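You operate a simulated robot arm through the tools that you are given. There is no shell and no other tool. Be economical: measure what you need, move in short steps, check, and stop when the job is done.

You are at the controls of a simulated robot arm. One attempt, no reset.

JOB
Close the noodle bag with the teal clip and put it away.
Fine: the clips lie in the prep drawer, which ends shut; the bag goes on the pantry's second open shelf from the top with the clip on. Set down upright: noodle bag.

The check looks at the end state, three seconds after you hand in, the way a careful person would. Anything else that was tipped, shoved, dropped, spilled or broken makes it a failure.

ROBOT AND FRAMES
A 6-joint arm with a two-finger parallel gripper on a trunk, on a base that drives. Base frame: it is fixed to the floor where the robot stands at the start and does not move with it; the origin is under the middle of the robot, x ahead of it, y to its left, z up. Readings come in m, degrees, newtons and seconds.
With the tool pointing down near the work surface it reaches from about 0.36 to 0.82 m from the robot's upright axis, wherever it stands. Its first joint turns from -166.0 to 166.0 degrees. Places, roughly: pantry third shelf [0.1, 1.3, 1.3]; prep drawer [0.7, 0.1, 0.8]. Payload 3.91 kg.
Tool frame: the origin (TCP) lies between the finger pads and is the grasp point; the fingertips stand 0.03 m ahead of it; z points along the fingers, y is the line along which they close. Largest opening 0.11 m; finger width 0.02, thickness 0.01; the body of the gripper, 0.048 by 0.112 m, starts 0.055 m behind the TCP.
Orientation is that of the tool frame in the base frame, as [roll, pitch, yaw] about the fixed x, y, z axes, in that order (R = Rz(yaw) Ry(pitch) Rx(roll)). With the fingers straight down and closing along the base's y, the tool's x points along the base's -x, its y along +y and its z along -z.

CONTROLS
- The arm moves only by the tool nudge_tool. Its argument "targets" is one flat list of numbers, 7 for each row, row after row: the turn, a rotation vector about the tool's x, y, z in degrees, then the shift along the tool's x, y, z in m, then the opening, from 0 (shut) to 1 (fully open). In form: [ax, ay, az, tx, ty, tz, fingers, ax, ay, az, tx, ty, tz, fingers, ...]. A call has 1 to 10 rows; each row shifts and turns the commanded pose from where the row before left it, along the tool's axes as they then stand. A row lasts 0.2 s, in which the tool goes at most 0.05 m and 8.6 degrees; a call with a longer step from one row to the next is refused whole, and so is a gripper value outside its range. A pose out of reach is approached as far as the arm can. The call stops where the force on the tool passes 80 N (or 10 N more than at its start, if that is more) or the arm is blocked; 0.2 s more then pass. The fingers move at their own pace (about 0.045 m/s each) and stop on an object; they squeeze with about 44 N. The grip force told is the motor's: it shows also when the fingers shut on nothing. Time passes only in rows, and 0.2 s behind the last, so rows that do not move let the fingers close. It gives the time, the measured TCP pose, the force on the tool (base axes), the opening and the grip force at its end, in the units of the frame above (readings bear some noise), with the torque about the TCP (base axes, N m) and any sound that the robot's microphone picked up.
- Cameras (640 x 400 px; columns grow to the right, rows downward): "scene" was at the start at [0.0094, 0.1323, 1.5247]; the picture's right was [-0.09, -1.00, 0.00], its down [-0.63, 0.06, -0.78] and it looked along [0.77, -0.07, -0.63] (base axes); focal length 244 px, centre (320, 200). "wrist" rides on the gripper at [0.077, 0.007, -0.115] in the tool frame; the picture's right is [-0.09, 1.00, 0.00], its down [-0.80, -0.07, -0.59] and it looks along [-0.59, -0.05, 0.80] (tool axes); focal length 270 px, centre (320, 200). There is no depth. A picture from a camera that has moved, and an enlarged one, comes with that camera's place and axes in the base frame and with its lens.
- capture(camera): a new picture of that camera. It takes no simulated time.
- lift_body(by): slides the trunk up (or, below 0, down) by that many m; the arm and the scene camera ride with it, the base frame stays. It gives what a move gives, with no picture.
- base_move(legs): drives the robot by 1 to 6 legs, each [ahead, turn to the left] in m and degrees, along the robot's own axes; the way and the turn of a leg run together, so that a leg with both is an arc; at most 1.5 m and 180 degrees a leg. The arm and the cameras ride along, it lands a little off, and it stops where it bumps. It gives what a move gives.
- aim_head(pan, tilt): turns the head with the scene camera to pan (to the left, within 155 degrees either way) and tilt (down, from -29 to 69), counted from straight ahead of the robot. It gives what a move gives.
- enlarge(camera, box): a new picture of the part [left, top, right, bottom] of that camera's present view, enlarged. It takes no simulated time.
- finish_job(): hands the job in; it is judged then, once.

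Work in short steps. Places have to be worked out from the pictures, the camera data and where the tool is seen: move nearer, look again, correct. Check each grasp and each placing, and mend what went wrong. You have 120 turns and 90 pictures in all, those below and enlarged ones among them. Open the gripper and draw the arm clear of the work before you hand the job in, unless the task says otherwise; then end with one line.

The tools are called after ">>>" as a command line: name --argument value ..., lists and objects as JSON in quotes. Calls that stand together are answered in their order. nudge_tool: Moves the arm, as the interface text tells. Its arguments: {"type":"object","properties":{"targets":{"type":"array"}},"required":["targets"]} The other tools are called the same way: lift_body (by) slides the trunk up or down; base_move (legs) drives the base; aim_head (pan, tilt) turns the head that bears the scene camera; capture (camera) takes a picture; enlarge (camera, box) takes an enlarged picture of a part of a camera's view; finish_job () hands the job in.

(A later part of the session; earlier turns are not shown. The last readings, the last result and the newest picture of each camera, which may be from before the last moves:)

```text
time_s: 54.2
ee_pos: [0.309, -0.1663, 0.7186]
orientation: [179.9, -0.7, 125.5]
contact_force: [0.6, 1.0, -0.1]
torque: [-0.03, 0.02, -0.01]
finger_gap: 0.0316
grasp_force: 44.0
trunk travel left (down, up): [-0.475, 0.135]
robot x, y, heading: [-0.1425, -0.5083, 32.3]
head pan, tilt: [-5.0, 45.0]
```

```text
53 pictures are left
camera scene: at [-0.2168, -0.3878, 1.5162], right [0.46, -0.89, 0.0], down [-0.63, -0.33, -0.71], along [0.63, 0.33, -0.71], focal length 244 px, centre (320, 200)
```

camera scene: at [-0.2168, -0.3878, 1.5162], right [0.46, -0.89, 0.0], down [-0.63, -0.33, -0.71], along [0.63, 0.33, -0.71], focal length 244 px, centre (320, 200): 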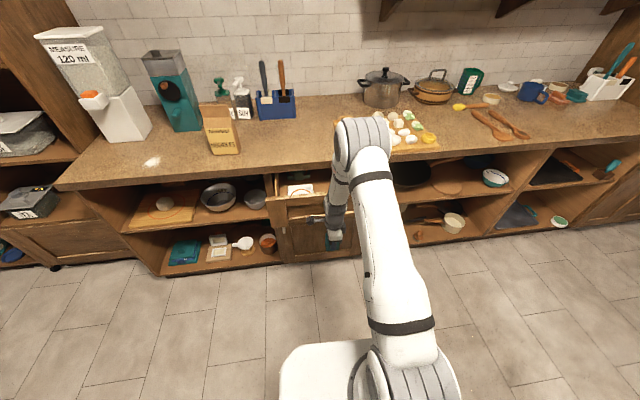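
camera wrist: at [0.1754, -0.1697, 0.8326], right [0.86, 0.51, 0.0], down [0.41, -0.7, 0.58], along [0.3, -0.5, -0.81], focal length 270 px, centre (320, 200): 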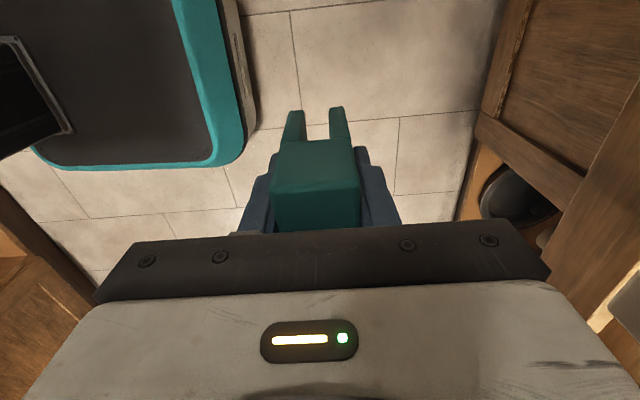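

The drawer is closing with little force. Continue.

>>> nudge_tool --targets '[0, 0, 0, 0, 0.03, 0, 0, 0, 0, 0, 0, 0.03, 0, 0, 0, 0, 0, 0, 0.03, 0, 0, 0, 0, 0, 0, 0.03, 0, 0, 0, 0, 0, 0, 0.03, 0, 0]'

>>> capture --camera "scene"

```text
time_s: 55.4
ee_pos: [0.4347, -0.0781, 0.717]
orientation: [179.8, -0.8, 125.5]
contact_force: [0.4, 0.5, -1.2]
torque: [0.01, -0.01, 0.01]
finger_gap: 0.0315
grasp_force: 44.1
trunk travel left (down, up): [-0.475, 0.135]
robot x, y, heading: [-0.1444, -0.5085, 32.6]
head pan, tilt: [-5.0, 45.0]
```

```text
52 pictures are left
camera scene: at [-0.2166, -0.3877, 1.5162], right [0.46, -0.89, 0.0], down [-0.63, -0.33, -0.71], along [0.63, 0.33, -0.71], focal length 244 px, centre (320, 200)
```

scene: 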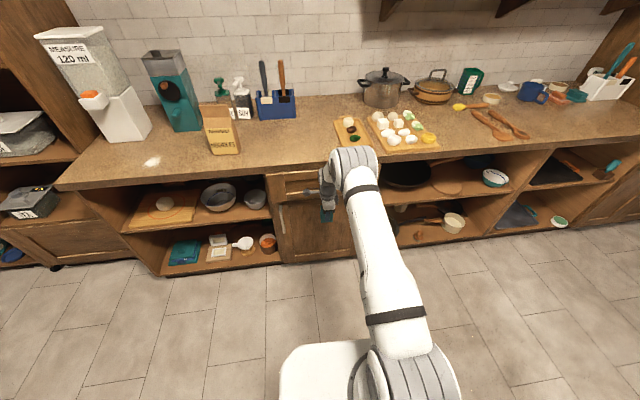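

About 4 cm left; I finish in small steps until it stops.

>>> nudge_tool --targets '[0, 0, 0, 0, 0.012, 0, 0, 0, 0, 0, 0, 0.012, 0, 0, 0, 0, 0, 0, 0.01, 0, 0, 0, 0, 0, 0, 0.008, 0, 0, 0, 0, 0, 0, 0.004, 0, 0]'

>>> enlarge --camera "scene" --box '[240, 130, 400, 230]'

```text
time_s: 56.6
ee_pos: [0.4656, -0.0574, 0.7172]
orientation: [-179.8, -0.8, 125.5]
contact_force: [-29.4, -24.6, 0.8]
torque: [2.09, -2.53, 0.21]
finger_gap: 0.0316
grasp_force: 44.2
trunk travel left (down, up): [-0.475, 0.135]
robot x, y, heading: [-0.1428, -0.5071, 32.6]
head pan, tilt: [-5.0, 45.0]
```

```text
4.00 times, centred on (320, 180) of scene
camera zoom: at [-0.2209, -0.391, 1.5163], right [0.46, -0.89, 0.0], down [-0.62, -0.33, -0.71], along [0.63, 0.33, -0.7], focal length 978 px, centre (320, 280)
```

zoom: 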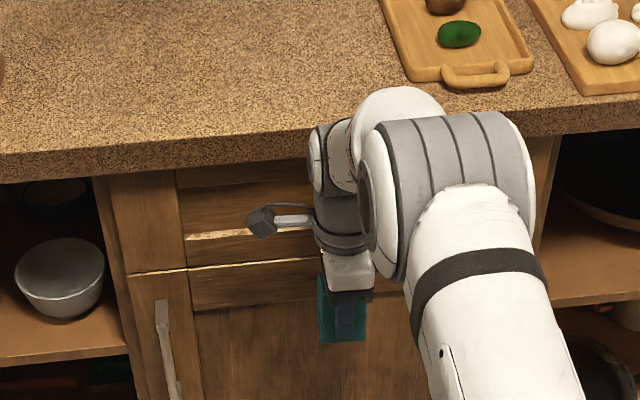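

The drawer has hit its stop, shut. I back off and raise the clip to travel height.

>>> nudge_tool --targets '[0, 0, 0, 0, -0.04, 0, 0, 0, 0, 0, 0, -0.04, 0, 0, 0, 0, 0, 0, -0.04, -0.03, 0, 0, 0, 0, 0, 0, -0.048, 0, 0, 0, 0, 0, 0, -0.048, 0, 0, 0, 0, 0, 0, -0.048, 0, 0, 0, 0, 0, 0, -0.048, 0, 0, 0, 0, 0, 0, -0.048, 0, 0, 0, 0, 0, 0, -0.048, 0, 0, 0, 0, 0, 0, -0.048, 0]'

>>> nudge_tool --targets '[0, 0, 0, 0, 0, -0.048, 0, 0, 0, 0, 0, 0, -0.048, 0, 0, 0, 0, 0, 0, -0.03, 0]'

>>> enlarge --camera "scene" --box '[240, 130, 400, 230]'

```text
time_s: 58.8
ee_pos: [0.373, -0.1304, 1.0828]
orientation: [-179.9, -0.6, 125.5]
contact_force: [0.9, 0.7, -1.2]
torque: [-0.05, -0.01, 0.02]
finger_gap: 0.0319
grasp_force: 44.1
trunk travel left (down, up): [-0.475, 0.135]
robot x, y, heading: [-0.1438, -0.5087, 32.6]
head pan, tilt: [-5.0, 45.0]
```

```text
time_s: 59.6
ee_pos: [0.3756, -0.1292, 1.2091]
orientation: [179.9, -0.7, 125.4]
contact_force: [-0.1, 0.0, -0.5]
torque: [0.0, 0.01, 0.0]
finger_gap: 0.0316
grasp_force: 44.0
trunk travel left (down, up): [-0.475, 0.135]
robot x, y, heading: [-0.1413, -0.5092, 32.8]
head pan, tilt: [-5.0, 45.0]
```

```text
4.00 times, centred on (320, 180) of scene
camera zoom: at [-0.2172, -0.388, 1.5161], right [0.46, -0.89, 0.0], down [-0.63, -0.33, -0.71], along [0.63, 0.33, -0.71], focal length 978 px, centre (320, 280)
```

zoom: 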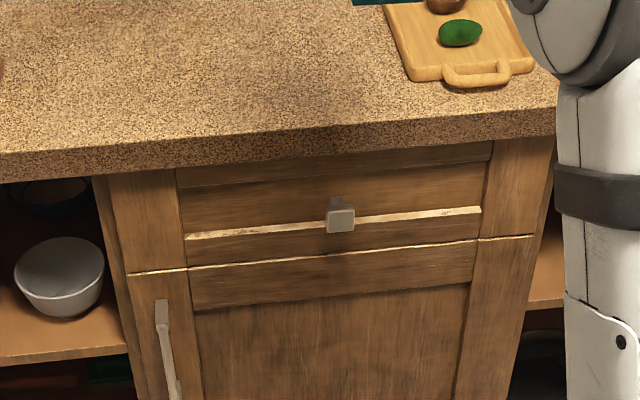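

Drawer is fully shut. I raise the tool and drive to a spot in front of the bag.

>>> nudge_tool --targets '[0, 0, 0, 0, 0, -0.045, 0, 0, 0, 0, 0, 0, -0.045, 0, 0, 0, 0, 0, 0, -0.02, 0]'

>>> base_move --legs '[[0, 44.6], [0.42, 0], [0, -32]]'

>>> aim_head --pan 0 --tilt 45

>>> capture --camera "scene"

>>> capture --camera "wrist"

```text
time_s: 60.4
ee_pos: [0.3757, -0.1303, 1.3185]
orientation: [-180.0, -0.8, 125.5]
contact_force: [0.4, 0.7, -0.5]
torque: [-0.01, 0.01, -0.01]
finger_gap: 0.0319
grasp_force: 44.1
trunk travel left (down, up): [-0.475, 0.135]
robot x, y, heading: [-0.1429, -0.5099, 32.6]
head pan, tilt: [-5.0, 45.0]
```

```text
time_s: 66.6
ee_pos: [0.3774, 0.3884, 1.3185]
orientation: [179.9, -0.7, 138.0]
contact_force: [-0.2, 0.6, -1.4]
torque: [-0.04, 0.02, 0.04]
finger_gap: 0.0316
grasp_force: 43.7
trunk travel left (down, up): [-0.475, 0.135]
robot x, y, heading: [-0.0496, -0.0882, 45.4]
head pan, tilt: [-5.0, 45.0]
```

```text
time_s: 67.2
ee_pos: [0.3775, 0.3893, 1.3187]
orientation: [179.9, -0.7, 137.9]
contact_force: [0.3, -0.2, -0.2]
torque: [-0.01, -0.01, -0.02]
finger_gap: 0.0318
grasp_force: 43.6
trunk travel left (down, up): [-0.475, 0.135]
robot x, y, heading: [-0.0521, -0.0923, 45.5]
head pan, tilt: [0.0, 45.0]
```

```text
49 pictures are left
camera scene: at [-0.1576, 0.0193, 1.5161], right [0.71, -0.7, 0.0], down [-0.5, -0.5, -0.71], along [0.5, 0.5, -0.71], focal length 244 px, centre (320, 200)
```

scene: 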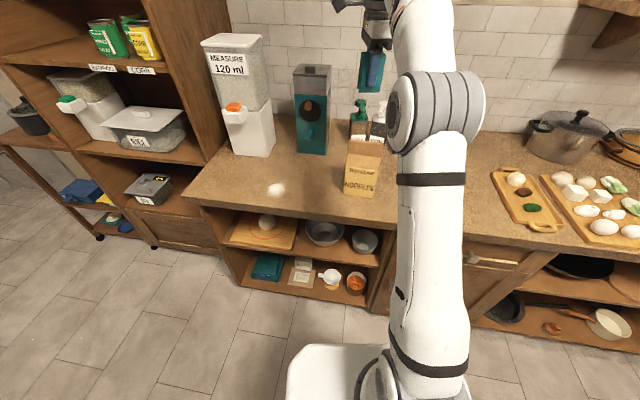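

```text
48 pictures are left
camera wrist: at [0.3256, 0.4452, 1.4344], right [0.73, 0.68, 0.0], down [0.55, -0.59, 0.58], along [0.4, -0.43, -0.81], focal length 270 px, centre (320, 200)
```

wrist: 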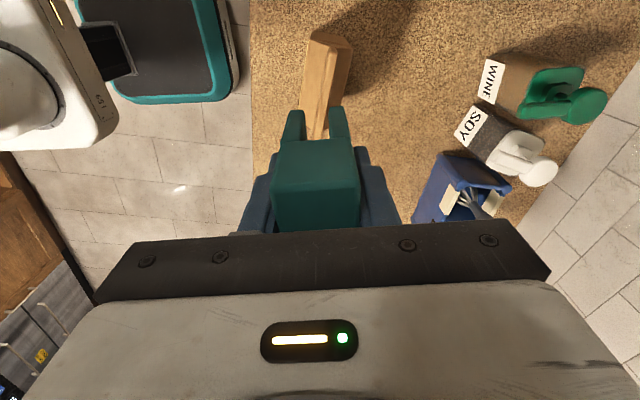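

>>> enlarge --camera "wrist" --box '[240, 10, 400, 110]'

>>> enlarge --camera "scene" --box '[300, 110, 428, 210]'

```text
4.00 times, centred on (320, 60) of wrist
camera zoom: at [0.3256, 0.4452, 1.4344], right [0.73, 0.68, 0.0], down [0.55, -0.59, 0.58], along [0.4, -0.43, -0.81], focal length 1081 px, centre (320, 760)
```

zoom: 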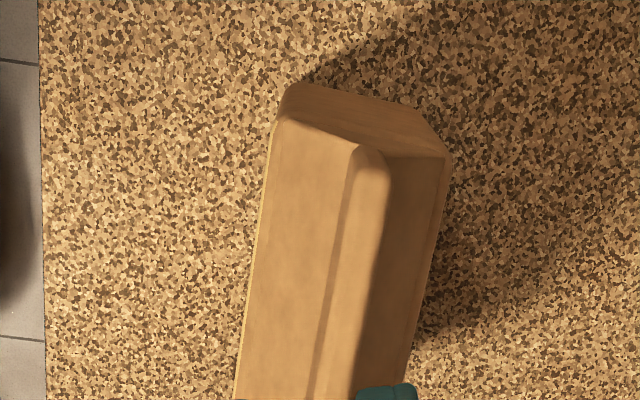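

```text
4.00 times, centred on (364, 160) of scene
camera zoom: at [-0.1576, 0.0193, 1.5161], right [0.71, -0.7, 0.0], down [-0.5, -0.5, -0.71], along [0.5, 0.5, -0.71], focal length 978 px, centre (144, 360)
```

zoom: 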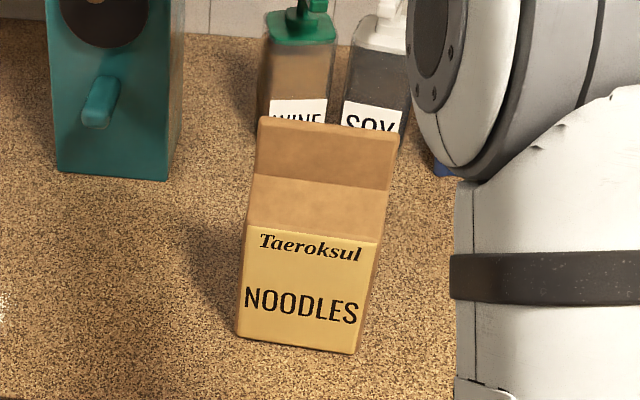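

Triangulating gives counter top ≈0.926, fin centre ≈(0.391, 0.381), top ≈1.12, fin line at heading ≈124.7°. I align the clip with it and come down to about 3 cm above.

>>> nudge_tool --targets '[0, 0, 6.6, 0, 0, 0, 0, 0, 0, 6.6, 0, 0, 0, 0, 0, 0, 0, -0.0143, 0.0065, 0, 0, 0, 0, 0, 0, 0, 0.04, 0, 0, 0, 0, 0, 0, 0.04, 0, 0, 0, 0, 0, 0, 0.03, 0]'

>>> capture --camera "wrist"

>>> enlarge --camera "scene" --box '[300, 80, 460, 210]'

```text
time_s: 68.6
ee_pos: [0.3918, 0.3826, 1.21]
orientation: [-180.0, -0.8, 124.8]
contact_force: [-0.1, 0.9, 0.6]
torque: [-0.02, 0.02, 0.0]
finger_gap: 0.0318
grasp_force: 44.4
trunk travel left (down, up): [-0.475, 0.135]
robot x, y, heading: [-0.051, -0.0901, 45.6]
head pan, tilt: [0.0, 45.0]
```

```text
45 pictures are left
camera wrist: at [0.3538, 0.4485, 1.3249], right [0.87, 0.5, 0.0], down [0.4, -0.7, 0.58], along [0.29, -0.51, -0.81], focal length 270 px, centre (320, 200)
```

wrist: 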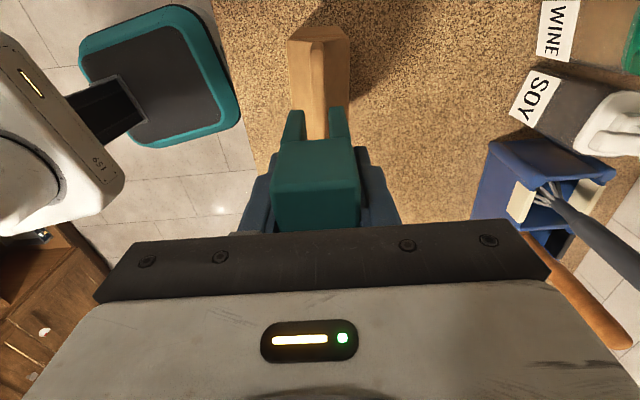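

```text
3.08 times, centred on (380, 145) of scene
camera zoom: at [-0.1571, 0.019, 1.5162], right [0.71, -0.7, 0.0], down [-0.5, -0.5, -0.71], along [0.5, 0.5, -0.71], focal length 752 px, centre (135, 369)
```

zoom: 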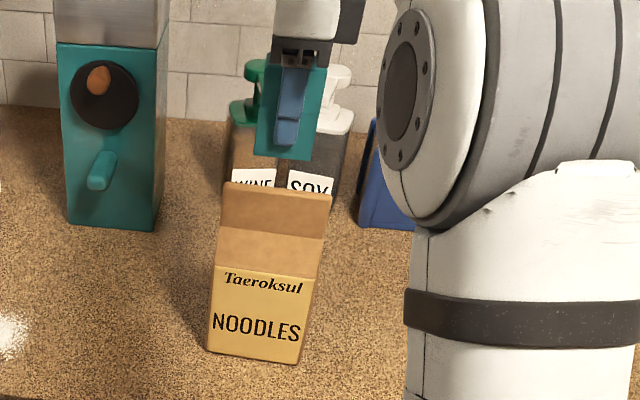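

>>> enlarge --camera "wrist" --box '[256, 10, 384, 150]'

```text
2.86 times, centred on (320, 80) of wrist
camera zoom: at [0.3538, 0.4485, 1.3249], right [0.87, 0.5, 0.0], down [0.4, -0.7, 0.58], along [0.29, -0.51, -0.81], focal length 772 px, centre (320, 543)
```

zoom: 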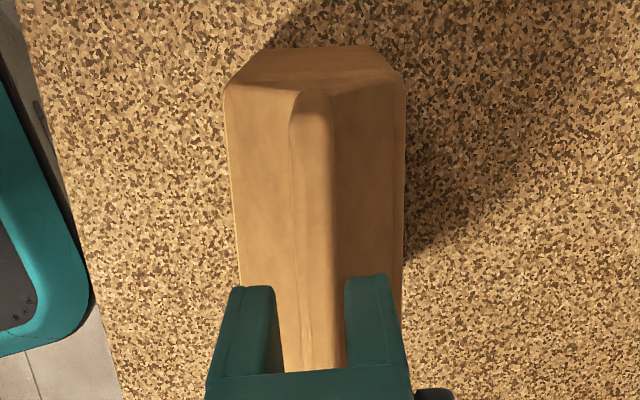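

Alignment is within ~1 mm laterally with about 2° yaw error. I correct the yaw and come down 3 cm, then look again.

>>> nudge_tool --targets '[0, 0, 2.2, 0, 0, 0, 0, 0, 0, 0, 0, 0, 0.015, 0, 0, 0, 0, 0, 0, 0.015, 0]'

>>> enlarge --camera "wrist" --box '[256, 10, 384, 150]'

>>> enlarge --camera "scene" --box '[320, 100, 416, 160]'

```text
time_s: 69.4
ee_pos: [0.3903, 0.381, 1.1775]
orientation: [-179.9, -0.7, 122.6]
contact_force: [0.3, 0.4, -0.1]
torque: [0.01, -0.01, -0.01]
finger_gap: 0.0316
grasp_force: 44.1
trunk travel left (down, up): [-0.475, 0.135]
robot x, y, heading: [-0.0531, -0.0891, 45.5]
head pan, tilt: [0.0, 45.0]
```

```text
2.86 times, centred on (320, 80) of wrist
camera zoom: at [0.3558, 0.4498, 1.2937], right [0.89, 0.46, 0.0], down [0.38, -0.72, 0.58], along [0.27, -0.52, -0.81], focal length 772 px, centre (320, 543)
```

zoom: 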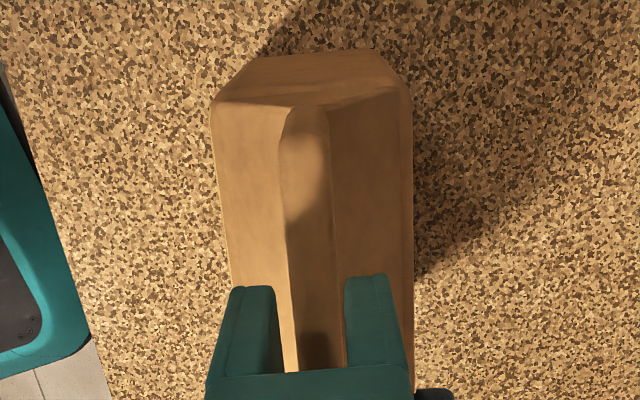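

```text
6.67 times, centred on (368, 130) of scene
camera zoom: at [-0.1572, 0.019, 1.5162], right [0.71, -0.7, 0.0], down [-0.5, -0.5, -0.71], along [0.5, 0.5, -0.71], focal length 1630 px, centre (0, 667)
```

zoom: 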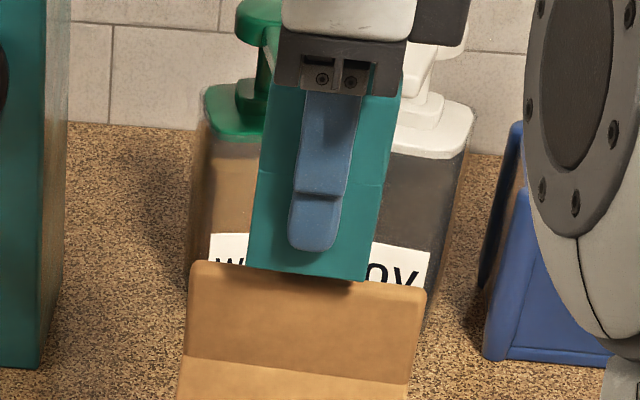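

>>> enlarge --camera "wrist" --box '[292, 90, 356, 145]'

```text
7.27 times, centred on (324, 118) of wrist
camera zoom: at [0.3558, 0.4498, 1.2937], right [0.89, 0.46, 0.0], down [0.38, -0.72, 0.58], along [0.27, -0.52, -0.81], focal length 1966 px, centre (291, 800)
```

zoom: 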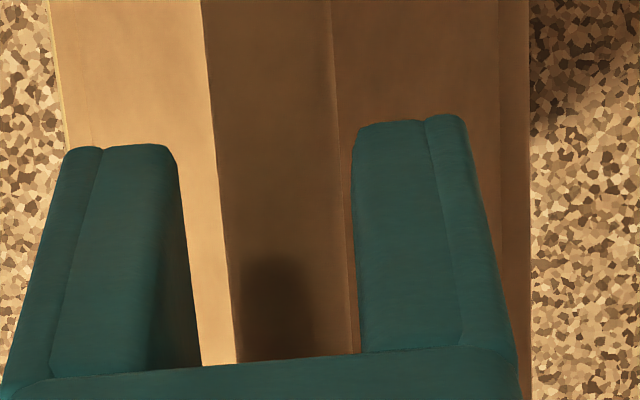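

From the close-up, fin is 10.5 mm thick, slot 15 mm; the fin is ~0.5 mm off and ~1.2° rotated. Slot top is at TCP level. I correct and lower 3 cm.

>>> nudge_tool --targets '[0, 0, 1.2, 0, 0.0005, 0, 0, 0, 0, 0, 0, 0, 0.008, 0, 0, 0, 0, 0, 0, 0.008, 0, 0, 0, 0, 0, 0, 0.008, 0, 0, 0, 0, 0, 0, 0.006, 0]'

>>> enlarge --camera "wrist" --box '[276, 80, 372, 150]'

>>> enlarge --camera "scene" --box '[320, 100, 416, 200]'

```text
time_s: 70.6
ee_pos: [0.3891, 0.3817, 1.1472]
orientation: [-179.9, -0.7, 121.4]
contact_force: [-0.2, -0.7, -0.8]
torque: [0.03, -0.04, -0.03]
finger_gap: 0.0315
grasp_force: 43.5
trunk travel left (down, up): [-0.475, 0.135]
robot x, y, heading: [-0.0524, -0.0879, 45.7]
head pan, tilt: [0.0, 45.0]
```

```text
5.71 times, centred on (324, 115) of wrist
camera zoom: at [0.3566, 0.4509, 1.2638], right [0.9, 0.44, 0.0], down [0.36, -0.73, 0.58], along [0.26, -0.53, -0.81], focal length 1544 px, centre (297, 686)
```

zoom: 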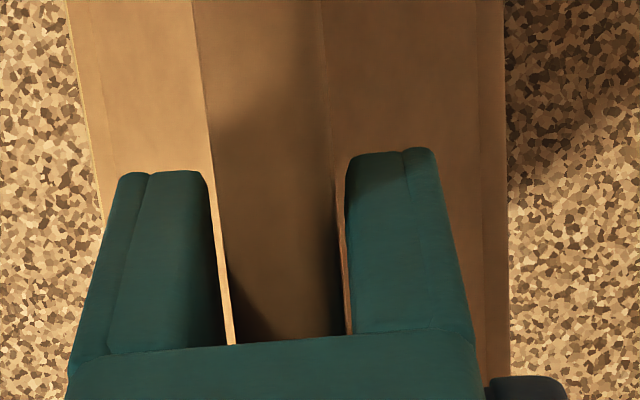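

```text
4.00 times, centred on (368, 150) of scene
camera zoom: at [-0.1573, 0.019, 1.5162], right [0.71, -0.7, 0.0], down [-0.5, -0.5, -0.71], along [0.5, 0.5, -0.71], focal length 978 px, centre (128, 400)
```

zoom: 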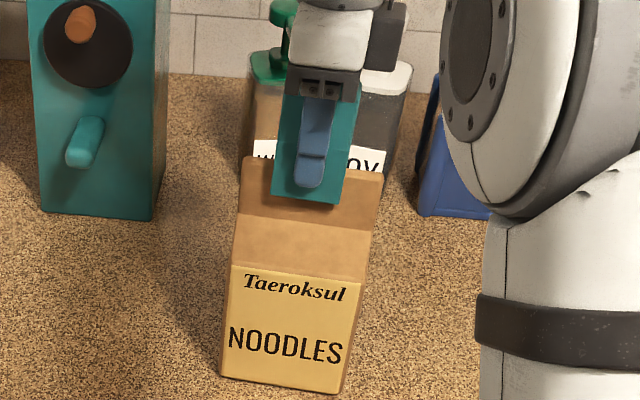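

The fin is inside the slot, no contact force. I continue down to seat it.

>>> nudge_tool --targets '[0, 0, 0, 0, 0, 0.008, 0, 0, 0, 0, 0, 0, 0.008, 0, 0, 0, 0, 0, 0, 0.006, 0, 0, 0, 0, 0, 0, 0.003, 0]'

>>> enlarge --camera "wrist" --box '[276, 80, 372, 150]'

>>> enlarge --camera "scene" --box '[320, 100, 416, 200]'

```text
time_s: 71.6
ee_pos: [0.3896, 0.3818, 1.1252]
orientation: [180.0, -0.7, 121.3]
contact_force: [1.0, 0.3, 3.9]
torque: [-0.09, -0.08, 0.05]
finger_gap: 0.0314
grasp_force: 43.9
trunk travel left (down, up): [-0.475, 0.135]
robot x, y, heading: [-0.0541, -0.0899, 45.6]
head pan, tilt: [0.0, 45.0]
```

```text
5.71 times, centred on (324, 115) of wrist
camera zoom: at [0.3563, 0.4508, 1.2397], right [0.9, 0.44, 0.0], down [0.36, -0.73, 0.58], along [0.26, -0.52, -0.81], focal length 1544 px, centre (297, 686)
```

zoom: 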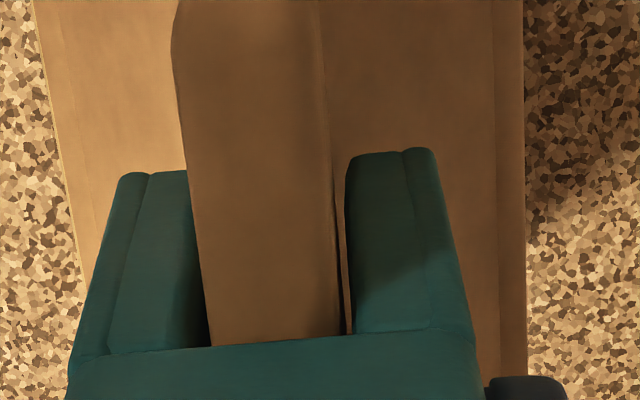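

```text
4.00 times, centred on (368, 150) of scene
camera zoom: at [-0.1575, 0.0187, 1.5163], right [0.71, -0.7, 0.0], down [-0.5, -0.5, -0.71], along [0.5, 0.5, -0.71], focal length 978 px, centre (128, 400)
```

zoom: 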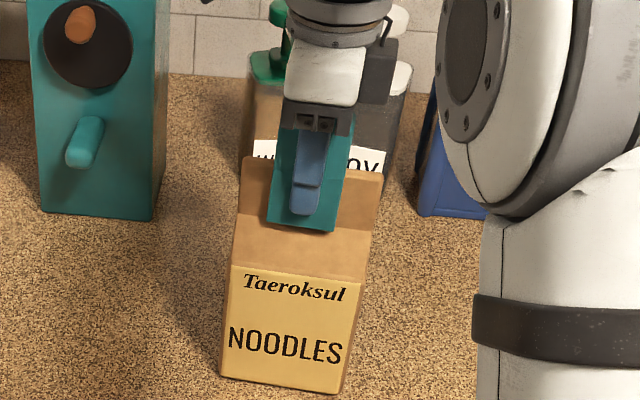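

Contact at 3.9 N: seated. A small extra press, then release slowly.

>>> nudge_tool --targets '[0, 0, 0, 0, 0, 0.003, 0, 0, 0, 0, 0, 0, 0, 0, 0, 0, 0, 0, 0, 0, 0.45, 0, 0, 0, 0, 0, 0, 0.55]'

>>> nudge_tool --targets '[0, 0, 0, 0, 0, -0.02, 0.6, 0, 0, 0, 0, 0, -0.04, 0.6, 0, 0, 0, 0, 0, -0.04, 0.6, 0, 0, 0, 0, 0, -0.04, 0.6]'

>>> enlarge --camera "scene" --box '[310, 80, 430, 210]'

>>> capture --camera "wrist"

```text
time_s: 72.6
ee_pos: [0.3886, 0.3829, 1.1206]
orientation: [-179.8, -0.6, 121.5]
contact_force: [-0.1, -0.6, 1.0]
torque: [-0.04, -0.01, -0.02]
finger_gap: 0.0604
grasp_force: 0.1
trunk travel left (down, up): [-0.475, 0.135]
robot x, y, heading: [-0.0572, -0.0884, 45.2]
head pan, tilt: [0.0, 45.0]
```

```text
time_s: 73.6
ee_pos: [0.392, 0.3819, 1.2615]
orientation: [-179.8, -0.7, 121.4]
contact_force: [-0.3, -0.4, 0.2]
torque: [0.0, 0.02, -0.01]
finger_gap: 0.0661
grasp_force: 0.0
trunk travel left (down, up): [-0.475, 0.135]
robot x, y, heading: [-0.0514, -0.0891, 45.4]
head pan, tilt: [0.0, 45.0]
```

```text
3.08 times, centred on (370, 145) of scene
camera zoom: at [-0.1573, 0.0189, 1.5161], right [0.71, -0.7, 0.0], down [-0.5, -0.5, -0.71], along [0.5, 0.5, -0.71], focal length 752 px, centre (166, 369)
```

zoom: 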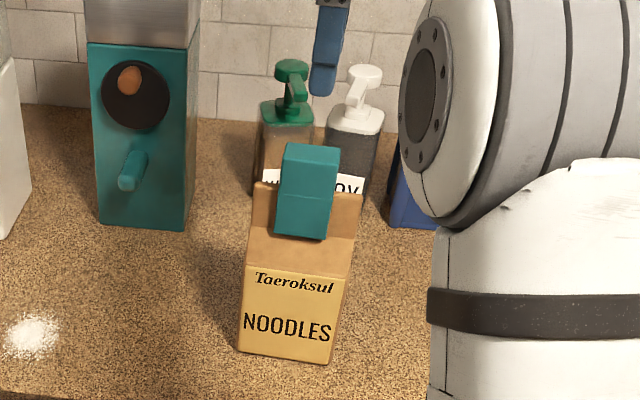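

```text
34 pictures are left
camera wrist: at [0.3582, 0.4513, 1.378], right [0.9, 0.44, 0.0], down [0.36, -0.73, 0.58], along [0.26, -0.53, -0.81], focal length 270 px, centre (320, 200)
```

wrist: 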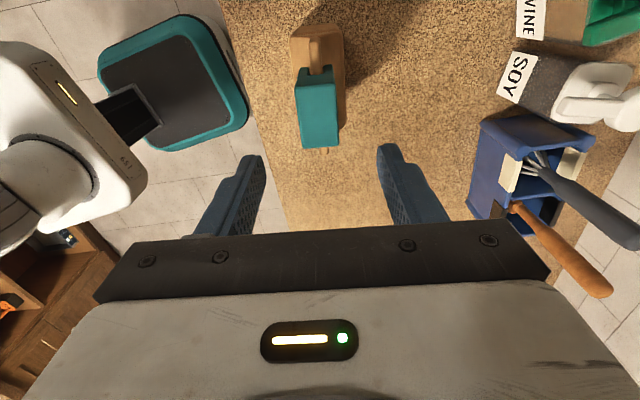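

The clip is on the fin, straddling it. Now I look at the pantry for the free spot on the second shelf.

>>> aim_head --pan 45 --tilt 12

>>> capture --camera "scene"

```text
time_s: 74.7
ee_pos: [0.3921, 0.3812, 1.2617]
orientation: [-179.9, -0.7, 121.3]
contact_force: [-0.2, 0.5, -0.3]
torque: [-0.01, 0.05, 0.03]
finger_gap: 0.0661
grasp_force: 0.0
trunk travel left (down, up): [-0.475, 0.135]
robot x, y, heading: [-0.0516, -0.085, 45.4]
head pan, tilt: [45.0, 12.0]
```

```text
33 pictures are left
camera scene: at [-0.2151, 0.0542, 1.5678], right [1.0, 0.01, 0.0], down [0.0, -0.21, -0.98], along [-0.01, 0.98, -0.21], focal length 244 px, centre (320, 200)
```

scene: 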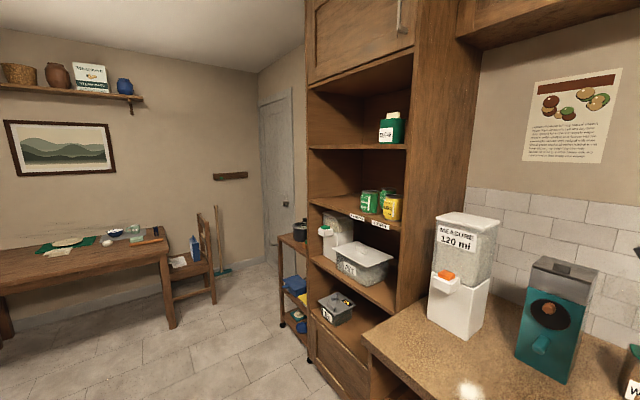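

>>> enlarge --camera "scene" --box '[296, 100, 424, 240]'

```text
2.86 times, centred on (360, 170) of scene
camera zoom: at [-0.2151, 0.0542, 1.5678], right [1.0, 0.01, 0.0], down [0.0, -0.21, -0.98], along [-0.01, 0.98, -0.21], focal length 698 px, centre (206, 286)
```

zoom: 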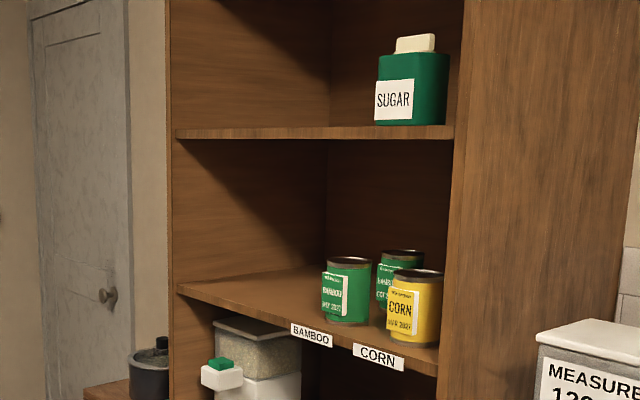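

Shelf 2: front plane ~n 0.61, top ≈1.265, clearance ≈0.29; cans occupy the right half, the left (l≈1.06–1.36) is free. I'll side-grasp the bag (depth ≈0.06) with the tool pointing along its width, so I first raise the tool and drive to the right of the bag.

>>> nudge_tool --targets '[0, 0, 0, 0, 0, -0.045, 1, 0, 0, 0, 0, 0, -0.03, 1]'

>>> base_move --legs '[[0, -94.1], [0.411, 0], [0, 115]]'

>>> aim_head --pan 0 --tilt 35

>>> capture --camera "scene"

```text
time_s: 75.3
ee_pos: [0.3933, 0.3824, 1.3366]
orientation: [-179.9, -0.7, 121.4]
contact_force: [0.4, 0.0, 0.1]
torque: [-0.01, 0.01, 0.0]
finger_gap: 0.11
grasp_force: 0.0
trunk travel left (down, up): [-0.475, 0.135]
robot x, y, heading: [-0.0539, -0.0831, 45.5]
head pan, tilt: [45.0, 12.0]
```

```text
time_s: 86.6
ee_pos: [0.4975, 0.1769, 1.3354]
orientation: [-180.0, -0.7, 138.5]
contact_force: [-0.4, 0.2, 0.2]
torque: [0.02, -0.01, 0.03]
finger_gap: 0.1099
grasp_force: 0.1
trunk travel left (down, up): [-0.475, 0.135]
robot x, y, heading: [0.2361, -0.4164, 63.1]
head pan, tilt: [45.0, 12.0]
```

```text
time_s: 87.7
ee_pos: [0.4964, 0.1779, 1.3357]
orientation: [-180.0, -0.7, 138.4]
contact_force: [0.2, -0.3, 0.6]
torque: [0.05, 0.0, 0.0]
finger_gap: 0.1102
grasp_force: 0.2
trunk travel left (down, up): [-0.475, 0.135]
robot x, y, heading: [0.2394, -0.4156, 62.6]
head pan, tilt: [0.0, 35.0]
```

```text
31 pictures are left
camera scene: at [0.1075, -0.3393, 1.531], right [0.89, -0.46, 0.0], down [-0.26, -0.51, -0.82], along [0.37, 0.73, -0.57], focal length 244 px, centre (320, 200)
```

scene: 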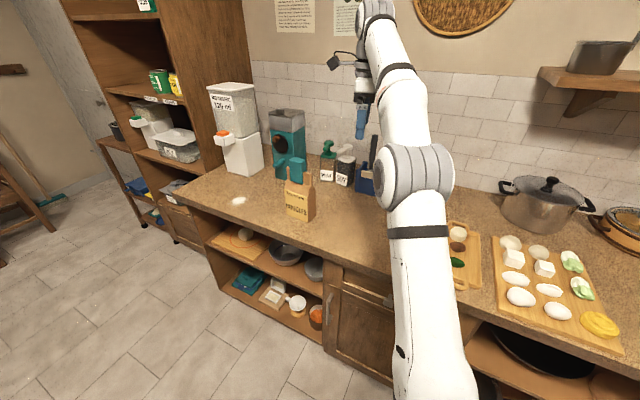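

Bag and clip are fine. I align yaw to the bag's width line (121.4°) and tilt the tool to ~15° below horizontal, staying high.

>>> nudge_tool --targets '[0, 0, 8.5, 0, 0, 0, 1, 0, 0, 8.5, 0, 0, 0, 1, 0, 8.4, 0, 0, 0, 0, 1, 0, 8.4, 0, 0, 0, 0, 1, 0, 8.4, 0, 0, 0, 0, 1, 0, 8.4, 0, 0, 0, 0, 1, 0, 8.4, 0, 0, 0, 0, 1, 0, 8.4, 0, 0, 0, 0, 1, 0, 8.4, 0, 0, 0, 0, 1, 0, 8.4, 0, 0, 0, 0, 1]'

>>> nudge_tool --targets '[0, 8, 0, 0, 0, 0, 1]'

>>> capture --camera "scene"

```text
time_s: 89.9
ee_pos: [0.4978, 0.1773, 1.337]
orientation: [-179.5, -68.1, 121.1]
contact_force: [-0.5, -0.3, 0.1]
torque: [-0.01, -0.03, -0.02]
finger_gap: 0.1102
grasp_force: 0.1
trunk travel left (down, up): [-0.475, 0.135]
robot x, y, heading: [0.2339, -0.4172, 62.8]
head pan, tilt: [0.0, 35.0]
```

```text
time_s: 90.3
ee_pos: [0.4965, 0.1779, 1.3352]
orientation: [-179.3, -76.0, 120.8]
contact_force: [0.3, 0.2, 0.6]
torque: [0.02, 0.04, 0.01]
finger_gap: 0.1101
grasp_force: 0.0
trunk travel left (down, up): [-0.475, 0.135]
robot x, y, heading: [0.2364, -0.416, 63.0]
head pan, tilt: [0.0, 35.0]
```

```text
30 pictures are left
camera scene: at [0.1075, -0.3393, 1.531], right [0.89, -0.46, 0.0], down [-0.26, -0.51, -0.82], along [0.37, 0.73, -0.57], focal length 244 px, centre (320, 200)
```

scene: 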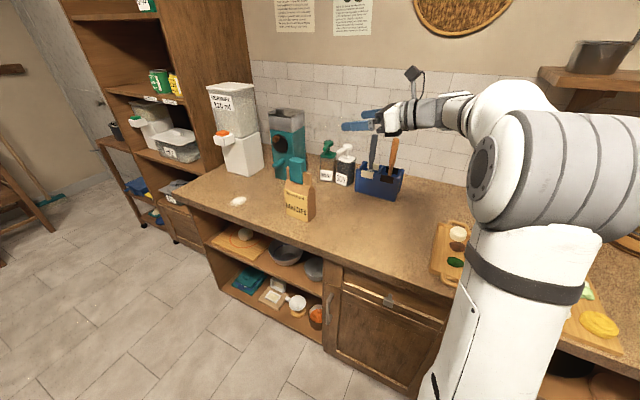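

Tool pose reachable. I descend toward the pre-grasp point beside the bag, stopping a bit high to check.

>>> nudge_tool --targets '[0, 0, 0, -0.0397, 0.0019, 0.0138, 1, 0, 0, 0, -0.0397, 0.0019, 0.0138, 1, 0, 0, 0, -0.0397, 0.0019, 0.0138, 1, 0, 0, 0, -0.0397, 0.0019, 0.0138, 1, 0, 0, 0, -0.0397, 0.0019, 0.0138, 1, 0, 0, 0, -0.0397, 0.0019, 0.0138, 1]'

>>> capture --camera "scene"

>>> capture --camera "wrist"

```text
time_s: 91.7
ee_pos: [0.4925, 0.2025, 1.086]
orientation: [-179.2, -75.9, 120.6]
contact_force: [0.1, 0.4, -0.8]
torque: [-0.05, 0.01, -0.01]
finger_gap: 0.11
grasp_force: 0.0
trunk travel left (down, up): [-0.475, 0.135]
robot x, y, heading: [0.2385, -0.4167, 63.1]
head pan, tilt: [0.0, 35.0]
```

```text
29 pictures are left
camera scene: at [0.1078, -0.3388, 1.531], right [0.89, -0.46, 0.0], down [-0.26, -0.51, -0.82], along [0.37, 0.73, -0.57], focal length 244 px, centre (320, 200)
```

scene: 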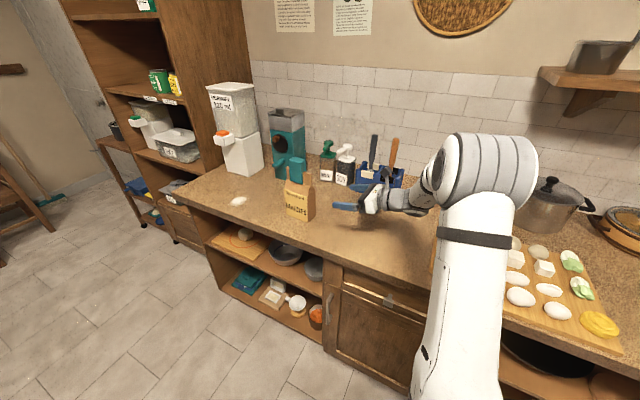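

```text
28 pictures are left
camera wrist: at [0.5484, 0.1287, 1.1877], right [0.86, 0.5, -0.09], down [0.34, -0.7, -0.63], along [-0.38, 0.51, -0.77], focal length 270 px, centre (320, 200)
```

wrist: 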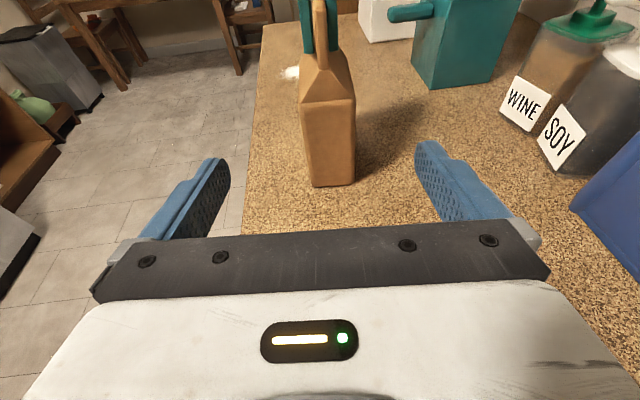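

The bag sits centred; its right face base at ≈(0.422, 0.330), depth 0.056. I go down to z≈0.995 and slide forward around it.

>>> nudge_tool --targets '[0, 0, 0, -0.0294, 0.0023, 0.0073, 1, 0, 0, 0, -0.0294, 0.0023, 0.0073, 1, 0, 0, 0, -0.0294, 0.0023, 0.0073, 1, 0, 0, 0, 0.0107, 0, 0.0429, 1, 0, 0, 0, 0.0107, 0, 0.0429, 1, 0, 0, 0, 0.0107, 0, 0.0429, 1]'

>>> capture --camera "wrist"

```text
time_s: 93.1
ee_pos: [0.4297, 0.3193, 0.9927]
orientation: [-179.0, -75.9, 120.7]
contact_force: [0.5, 0.5, 0.2]
torque: [0.03, 0.0, 0.0]
finger_gap: 0.1101
grasp_force: 0.0
trunk travel left (down, up): [-0.475, 0.135]
robot x, y, heading: [0.2354, -0.4147, 62.7]
head pan, tilt: [0.0, 35.0]
```

```text
27 pictures are left
camera wrist: at [0.4854, 0.246, 1.0956], right [0.86, 0.5, -0.09], down [0.34, -0.7, -0.63], along [-0.38, 0.51, -0.77], focal length 270 px, centre (320, 200)
```

wrist: 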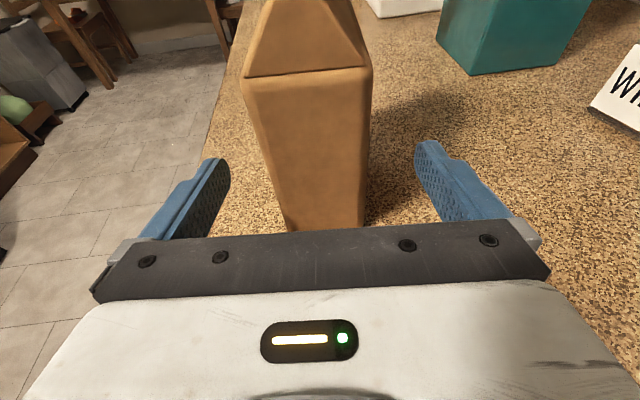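

>>> nudge_tool --targets '[0, 0, 0, 0.0054, 0, 0.0217, 1, 0, 0, 0, 0.0054, 0, 0.0217, 1]'

>>> capture --camera "wrist"

```text
time_s: 93.7
ee_pos: [0.4066, 0.3569, 0.9944]
orientation: [-179.2, -76.0, 120.7]
contact_force: [-0.1, 1.2, -0.6]
torque: [-0.01, 0.03, 0.01]
finger_gap: 0.1103
grasp_force: 0.0
trunk travel left (down, up): [-0.475, 0.135]
robot x, y, heading: [0.2357, -0.4129, 63.1]
head pan, tilt: [0.0, 35.0]
```

```text
26 pictures are left
camera wrist: at [0.4619, 0.284, 1.0978], right [0.86, 0.5, -0.09], down [0.34, -0.7, -0.63], along [-0.38, 0.51, -0.77], focal length 270 px, centre (320, 200)
```

wrist: 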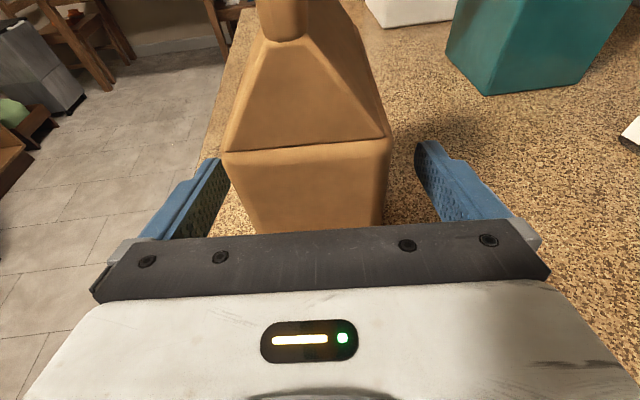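

Centred in the tool frame (camera skew accounts for the offset). I close the grip.

>>> nudge_tool --targets '[0, 0, 0, 0, 0, 0, 0.6, 0, 0, 0, 0, 0, 0, 0.4, 0, 0, 0, 0, 0, 0, 0, 0, 0, 0, 0, 0, 0, 0, 0, 0, 0, 0, 0, 0, 0, 0, 0, 0, 0, 0, 0, 0]'

>>> nudge_tool --targets '[0, 0, 0, 0.0194, 0, -0.0048, 0, 0, 0, 0, 0.0291, 0, -0.0073, 0]'

>>> capture --camera "scene"

>>> capture --camera "wrist"

```text
time_s: 95.1
ee_pos: [0.4082, 0.3574, 0.9949]
orientation: [-179.2, -75.8, 120.8]
contact_force: [-1.1, -0.3, -0.2]
torque: [-0.01, -0.05, 0.03]
finger_gap: 0.0597
grasp_force: 43.9
trunk travel left (down, up): [-0.475, 0.135]
robot x, y, heading: [0.2372, -0.4156, 63.0]
head pan, tilt: [0.0, 35.0]
```

```text
time_s: 95.7
ee_pos: [0.4089, 0.3566, 1.0431]
orientation: [-179.1, -76.0, 120.7]
contact_force: [-0.6, -0.5, -3.9]
torque: [-0.08, -0.04, 0.03]
finger_gap: 0.0599
grasp_force: 44.0
trunk travel left (down, up): [-0.475, 0.135]
robot x, y, heading: [0.2379, -0.4159, 63.2]
head pan, tilt: [0.0, 35.0]
```

```text
25 pictures are left
camera scene: at [0.1075, -0.3392, 1.5309], right [0.89, -0.46, 0.0], down [-0.26, -0.51, -0.82], along [0.37, 0.73, -0.57], focal length 244 px, centre (320, 200)
```

scene: 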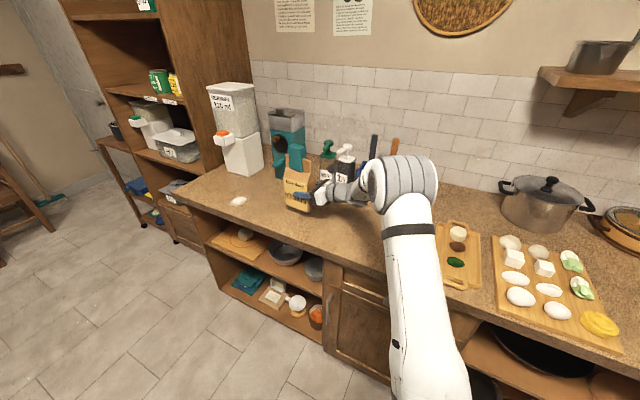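

```text
24 pictures are left
camera wrist: at [0.4623, 0.2839, 1.1466], right [0.86, 0.5, -0.09], down [0.34, -0.7, -0.63], along [-0.38, 0.51, -0.77], focal length 270 px, centre (320, 200)
```

wrist: 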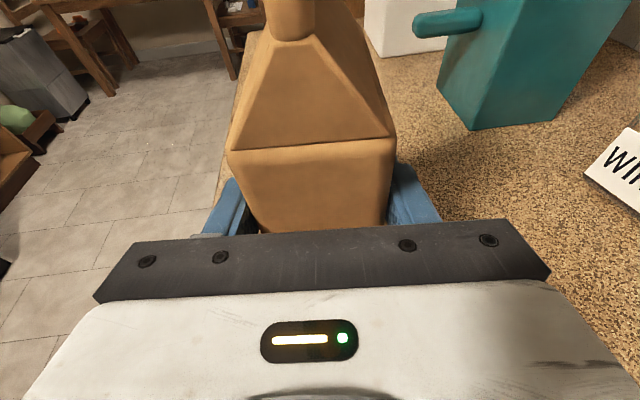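

Bag is held upright with the clip on (about 0.35 kg). I raise it 0.32 m before driving.

>>> nudge_tool --targets '[0, 0, 0, 0.0416, 0, -0.0104, 0, 0, 0, 0, 0.0416, 0, -0.0104, 0, 0, 0, 0, 0.0416, 0, -0.0104, 0, 0, 0, 0, 0.0416, 0, -0.0104, 0, 0, 0, 0, 0.0416, 0, -0.0104, 0, 0, 0, 0, 0.0416, 0, -0.0104, 0, 0, 0, 0, 0.0416, 0, -0.0104, 0]'

>>> capture --camera "scene"

```text
time_s: 97.3
ee_pos: [0.4055, 0.357, 1.3443]
orientation: [-178.9, -76.0, 120.5]
contact_force: [0.5, 0.1, -3.4]
torque: [-0.07, -0.09, -0.01]
finger_gap: 0.0598
grasp_force: 44.3
trunk travel left (down, up): [-0.475, 0.135]
robot x, y, heading: [0.2336, -0.4164, 62.7]
head pan, tilt: [0.0, 35.0]
```

```text
23 pictures are left
camera scene: at [0.1076, -0.3391, 1.5309], right [0.89, -0.46, 0.0], down [-0.26, -0.51, -0.82], along [0.37, 0.73, -0.57], focal length 244 px, centre (320, 200)
```

scene: 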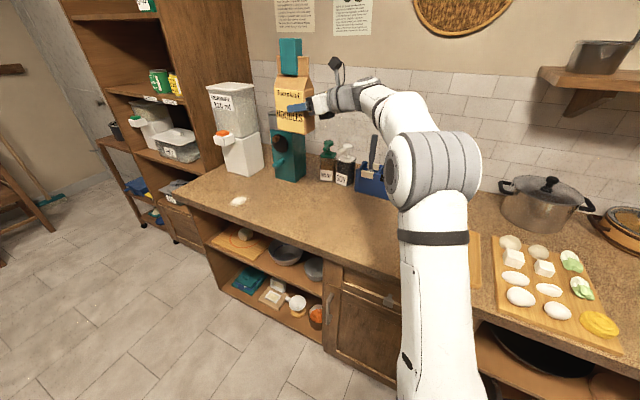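

>>> base_move --legs '[[0, 69.5], [0.85, 0], [0.84, 0]]'

>>> aim_head --pan 0 --tilt 20

>>> capture --camera "scene"

```text
time_s: 109.0
ee_pos: [-1.5589, 1.2829, 1.3409]
orientation: [-179.0, -75.9, -171.0]
contact_force: [-0.5, 0.0, -4.4]
torque: [0.02, -0.11, -0.01]
finger_gap: 0.0595
grasp_force: 44.2
trunk travel left (down, up): [-0.475, 0.135]
robot x, y, heading: [-0.9036, 0.8367, 130.9]
head pan, tilt: [0.0, 35.0]
```

```text
time_s: 109.7
ee_pos: [-1.5575, 1.2812, 1.3418]
orientation: [-179.1, -75.9, -171.0]
contact_force: [0.5, 0.0, -4.2]
torque: [0.04, -0.13, -0.01]
finger_gap: 0.0599
grasp_force: 44.3
trunk travel left (down, up): [-0.475, 0.135]
robot x, y, heading: [-0.9034, 0.8376, 131.1]
head pan, tilt: [0.0, 20.0]
```

```text
22 pictures are left
camera scene: at [-1.0299, 0.7499, 1.5547], right [0.75, 0.66, 0.0], down [0.23, -0.26, -0.94], along [-0.62, 0.71, -0.34], focal length 244 px, centre (320, 200)
```

scene: 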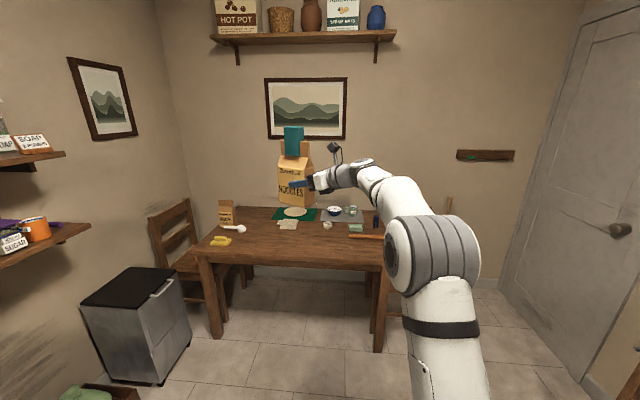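

The robot is in the open area near the pantry. I retract the arm 0.1 m and yaw the tool −59° so it points straight ahead of the robot.

>>> nudge_tool --targets '[0, 0, 0, -0.0089, -0.0347, -0.035, 0, 0, 0, 0, -0.0089, -0.0347, -0.035, 0, -8.15, 0, 2.03, 0, 0, 0, 0, -8.15, 0, 2.03, 0, 0, 0, 0, -8.15, 0, 2.03, 0, 0, 0, 0, -8.15, 0, 2.03, 0, 0, 0, 0, -8.15, 0, 2.03, 0, 0, 0, 0, -8.15, 0, 2.03, 0, 0, 0, 0, -8.15, 0, 2.03, 0, 0, 0, 0]'

>>> capture --camera "wrist"

```text
time_s: 111.7
ee_pos: [-1.4766, 1.2253, 1.342]
orientation: [-179.9, -75.7, 131.1]
contact_force: [-0.3, -0.5, -4.4]
torque: [-0.07, -0.08, 0.0]
finger_gap: 0.0598
grasp_force: 43.5
trunk travel left (down, up): [-0.475, 0.135]
robot x, y, heading: [-0.9059, 0.8318, 130.9]
head pan, tilt: [0.0, 20.0]
```

```text
21 pictures are left
camera wrist: at [-1.4097, 1.1625, 1.4454], right [0.76, 0.64, -0.09], down [0.46, -0.63, -0.63], along [-0.46, 0.44, -0.77], focal length 270 px, centre (320, 200)
```

wrist: 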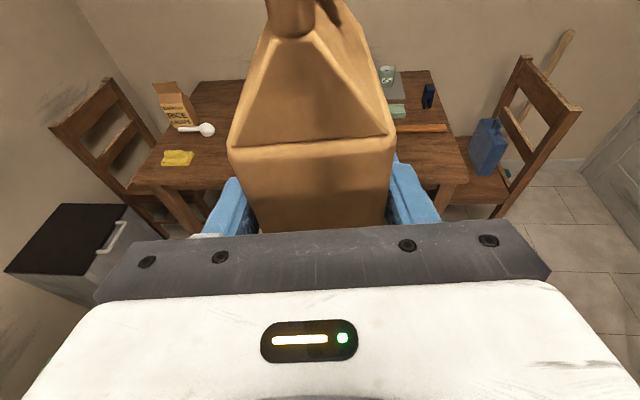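

Now I turn right to face the pantry and look at the shelf.

>>> base_move --legs '[[0, -95.6]]'

>>> aim_head --pan -5 --tilt 12

>>> capture --camera "scene"

>>> capture --camera "wrist"

```text
time_s: 116.1
ee_pos: [-0.4661, 1.3719, 1.3423]
orientation: [-179.9, -75.8, 36.1]
contact_force: [-0.6, -0.7, -3.3]
torque: [-0.08, 0.09, 0.0]
finger_gap: 0.0599
grasp_force: 43.8
trunk travel left (down, up): [-0.475, 0.135]
robot x, y, heading: [-0.9269, 0.8707, 36.7]
head pan, tilt: [0.0, 20.0]
```

```text
time_s: 116.8
ee_pos: [-0.4668, 1.3743, 1.3426]
orientation: [179.8, -75.7, 36.4]
contact_force: [-0.1, 1.0, -3.9]
torque: [-0.1, 0.1, 0.01]
finger_gap: 0.0598
grasp_force: 43.6
trunk travel left (down, up): [-0.475, 0.135]
robot x, y, heading: [-0.9318, 0.8742, 36.3]
head pan, tilt: [-5.0, 12.0]
```

```text
20 pictures are left
camera scene: at [-1.0031, 0.9977, 1.5676], right [0.52, -0.85, 0.0], down [-0.18, -0.11, -0.98], along [0.83, 0.51, -0.21], focal length 244 px, centre (320, 200)
```

scene: 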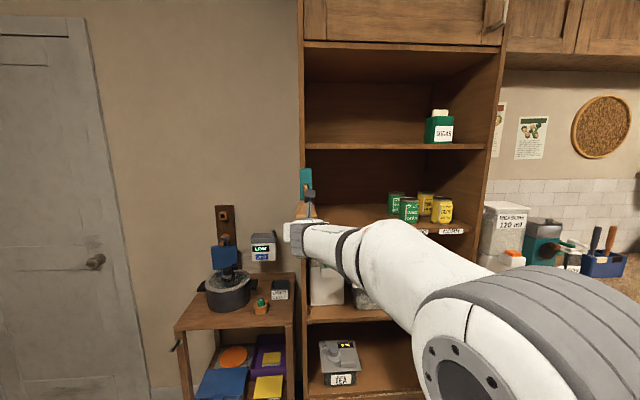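

```text
19 pictures are left
camera wrist: at [-0.5371, 1.3153, 1.4455], right [0.57, -0.82, -0.08], down [-0.67, -0.4, -0.63], along [0.48, 0.42, -0.77], focal length 270 px, centre (320, 200)
```

wrist: 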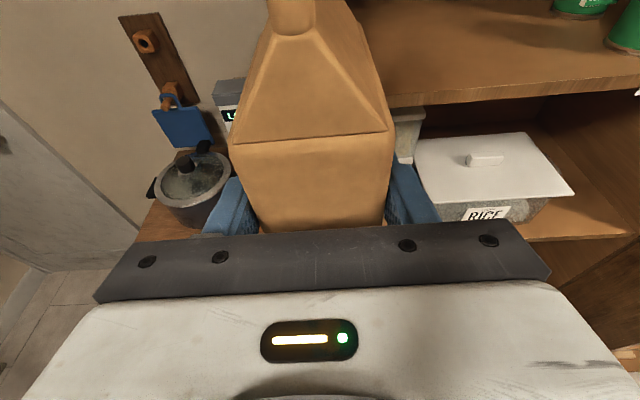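

>>> enlarge --camera "scene" --box '[280, 120, 488, 250]'

```text
3.08 times, centred on (384, 185) of scene
camera zoom: at [-1.0031, 0.9977, 1.5676], right [0.52, -0.85, 0.0], down [-0.18, -0.11, -0.98], along [0.83, 0.51, -0.21], focal length 752 px, centre (123, 246)
```

zoom: 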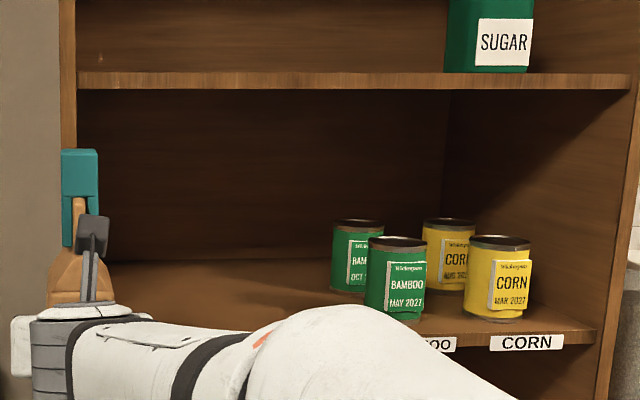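

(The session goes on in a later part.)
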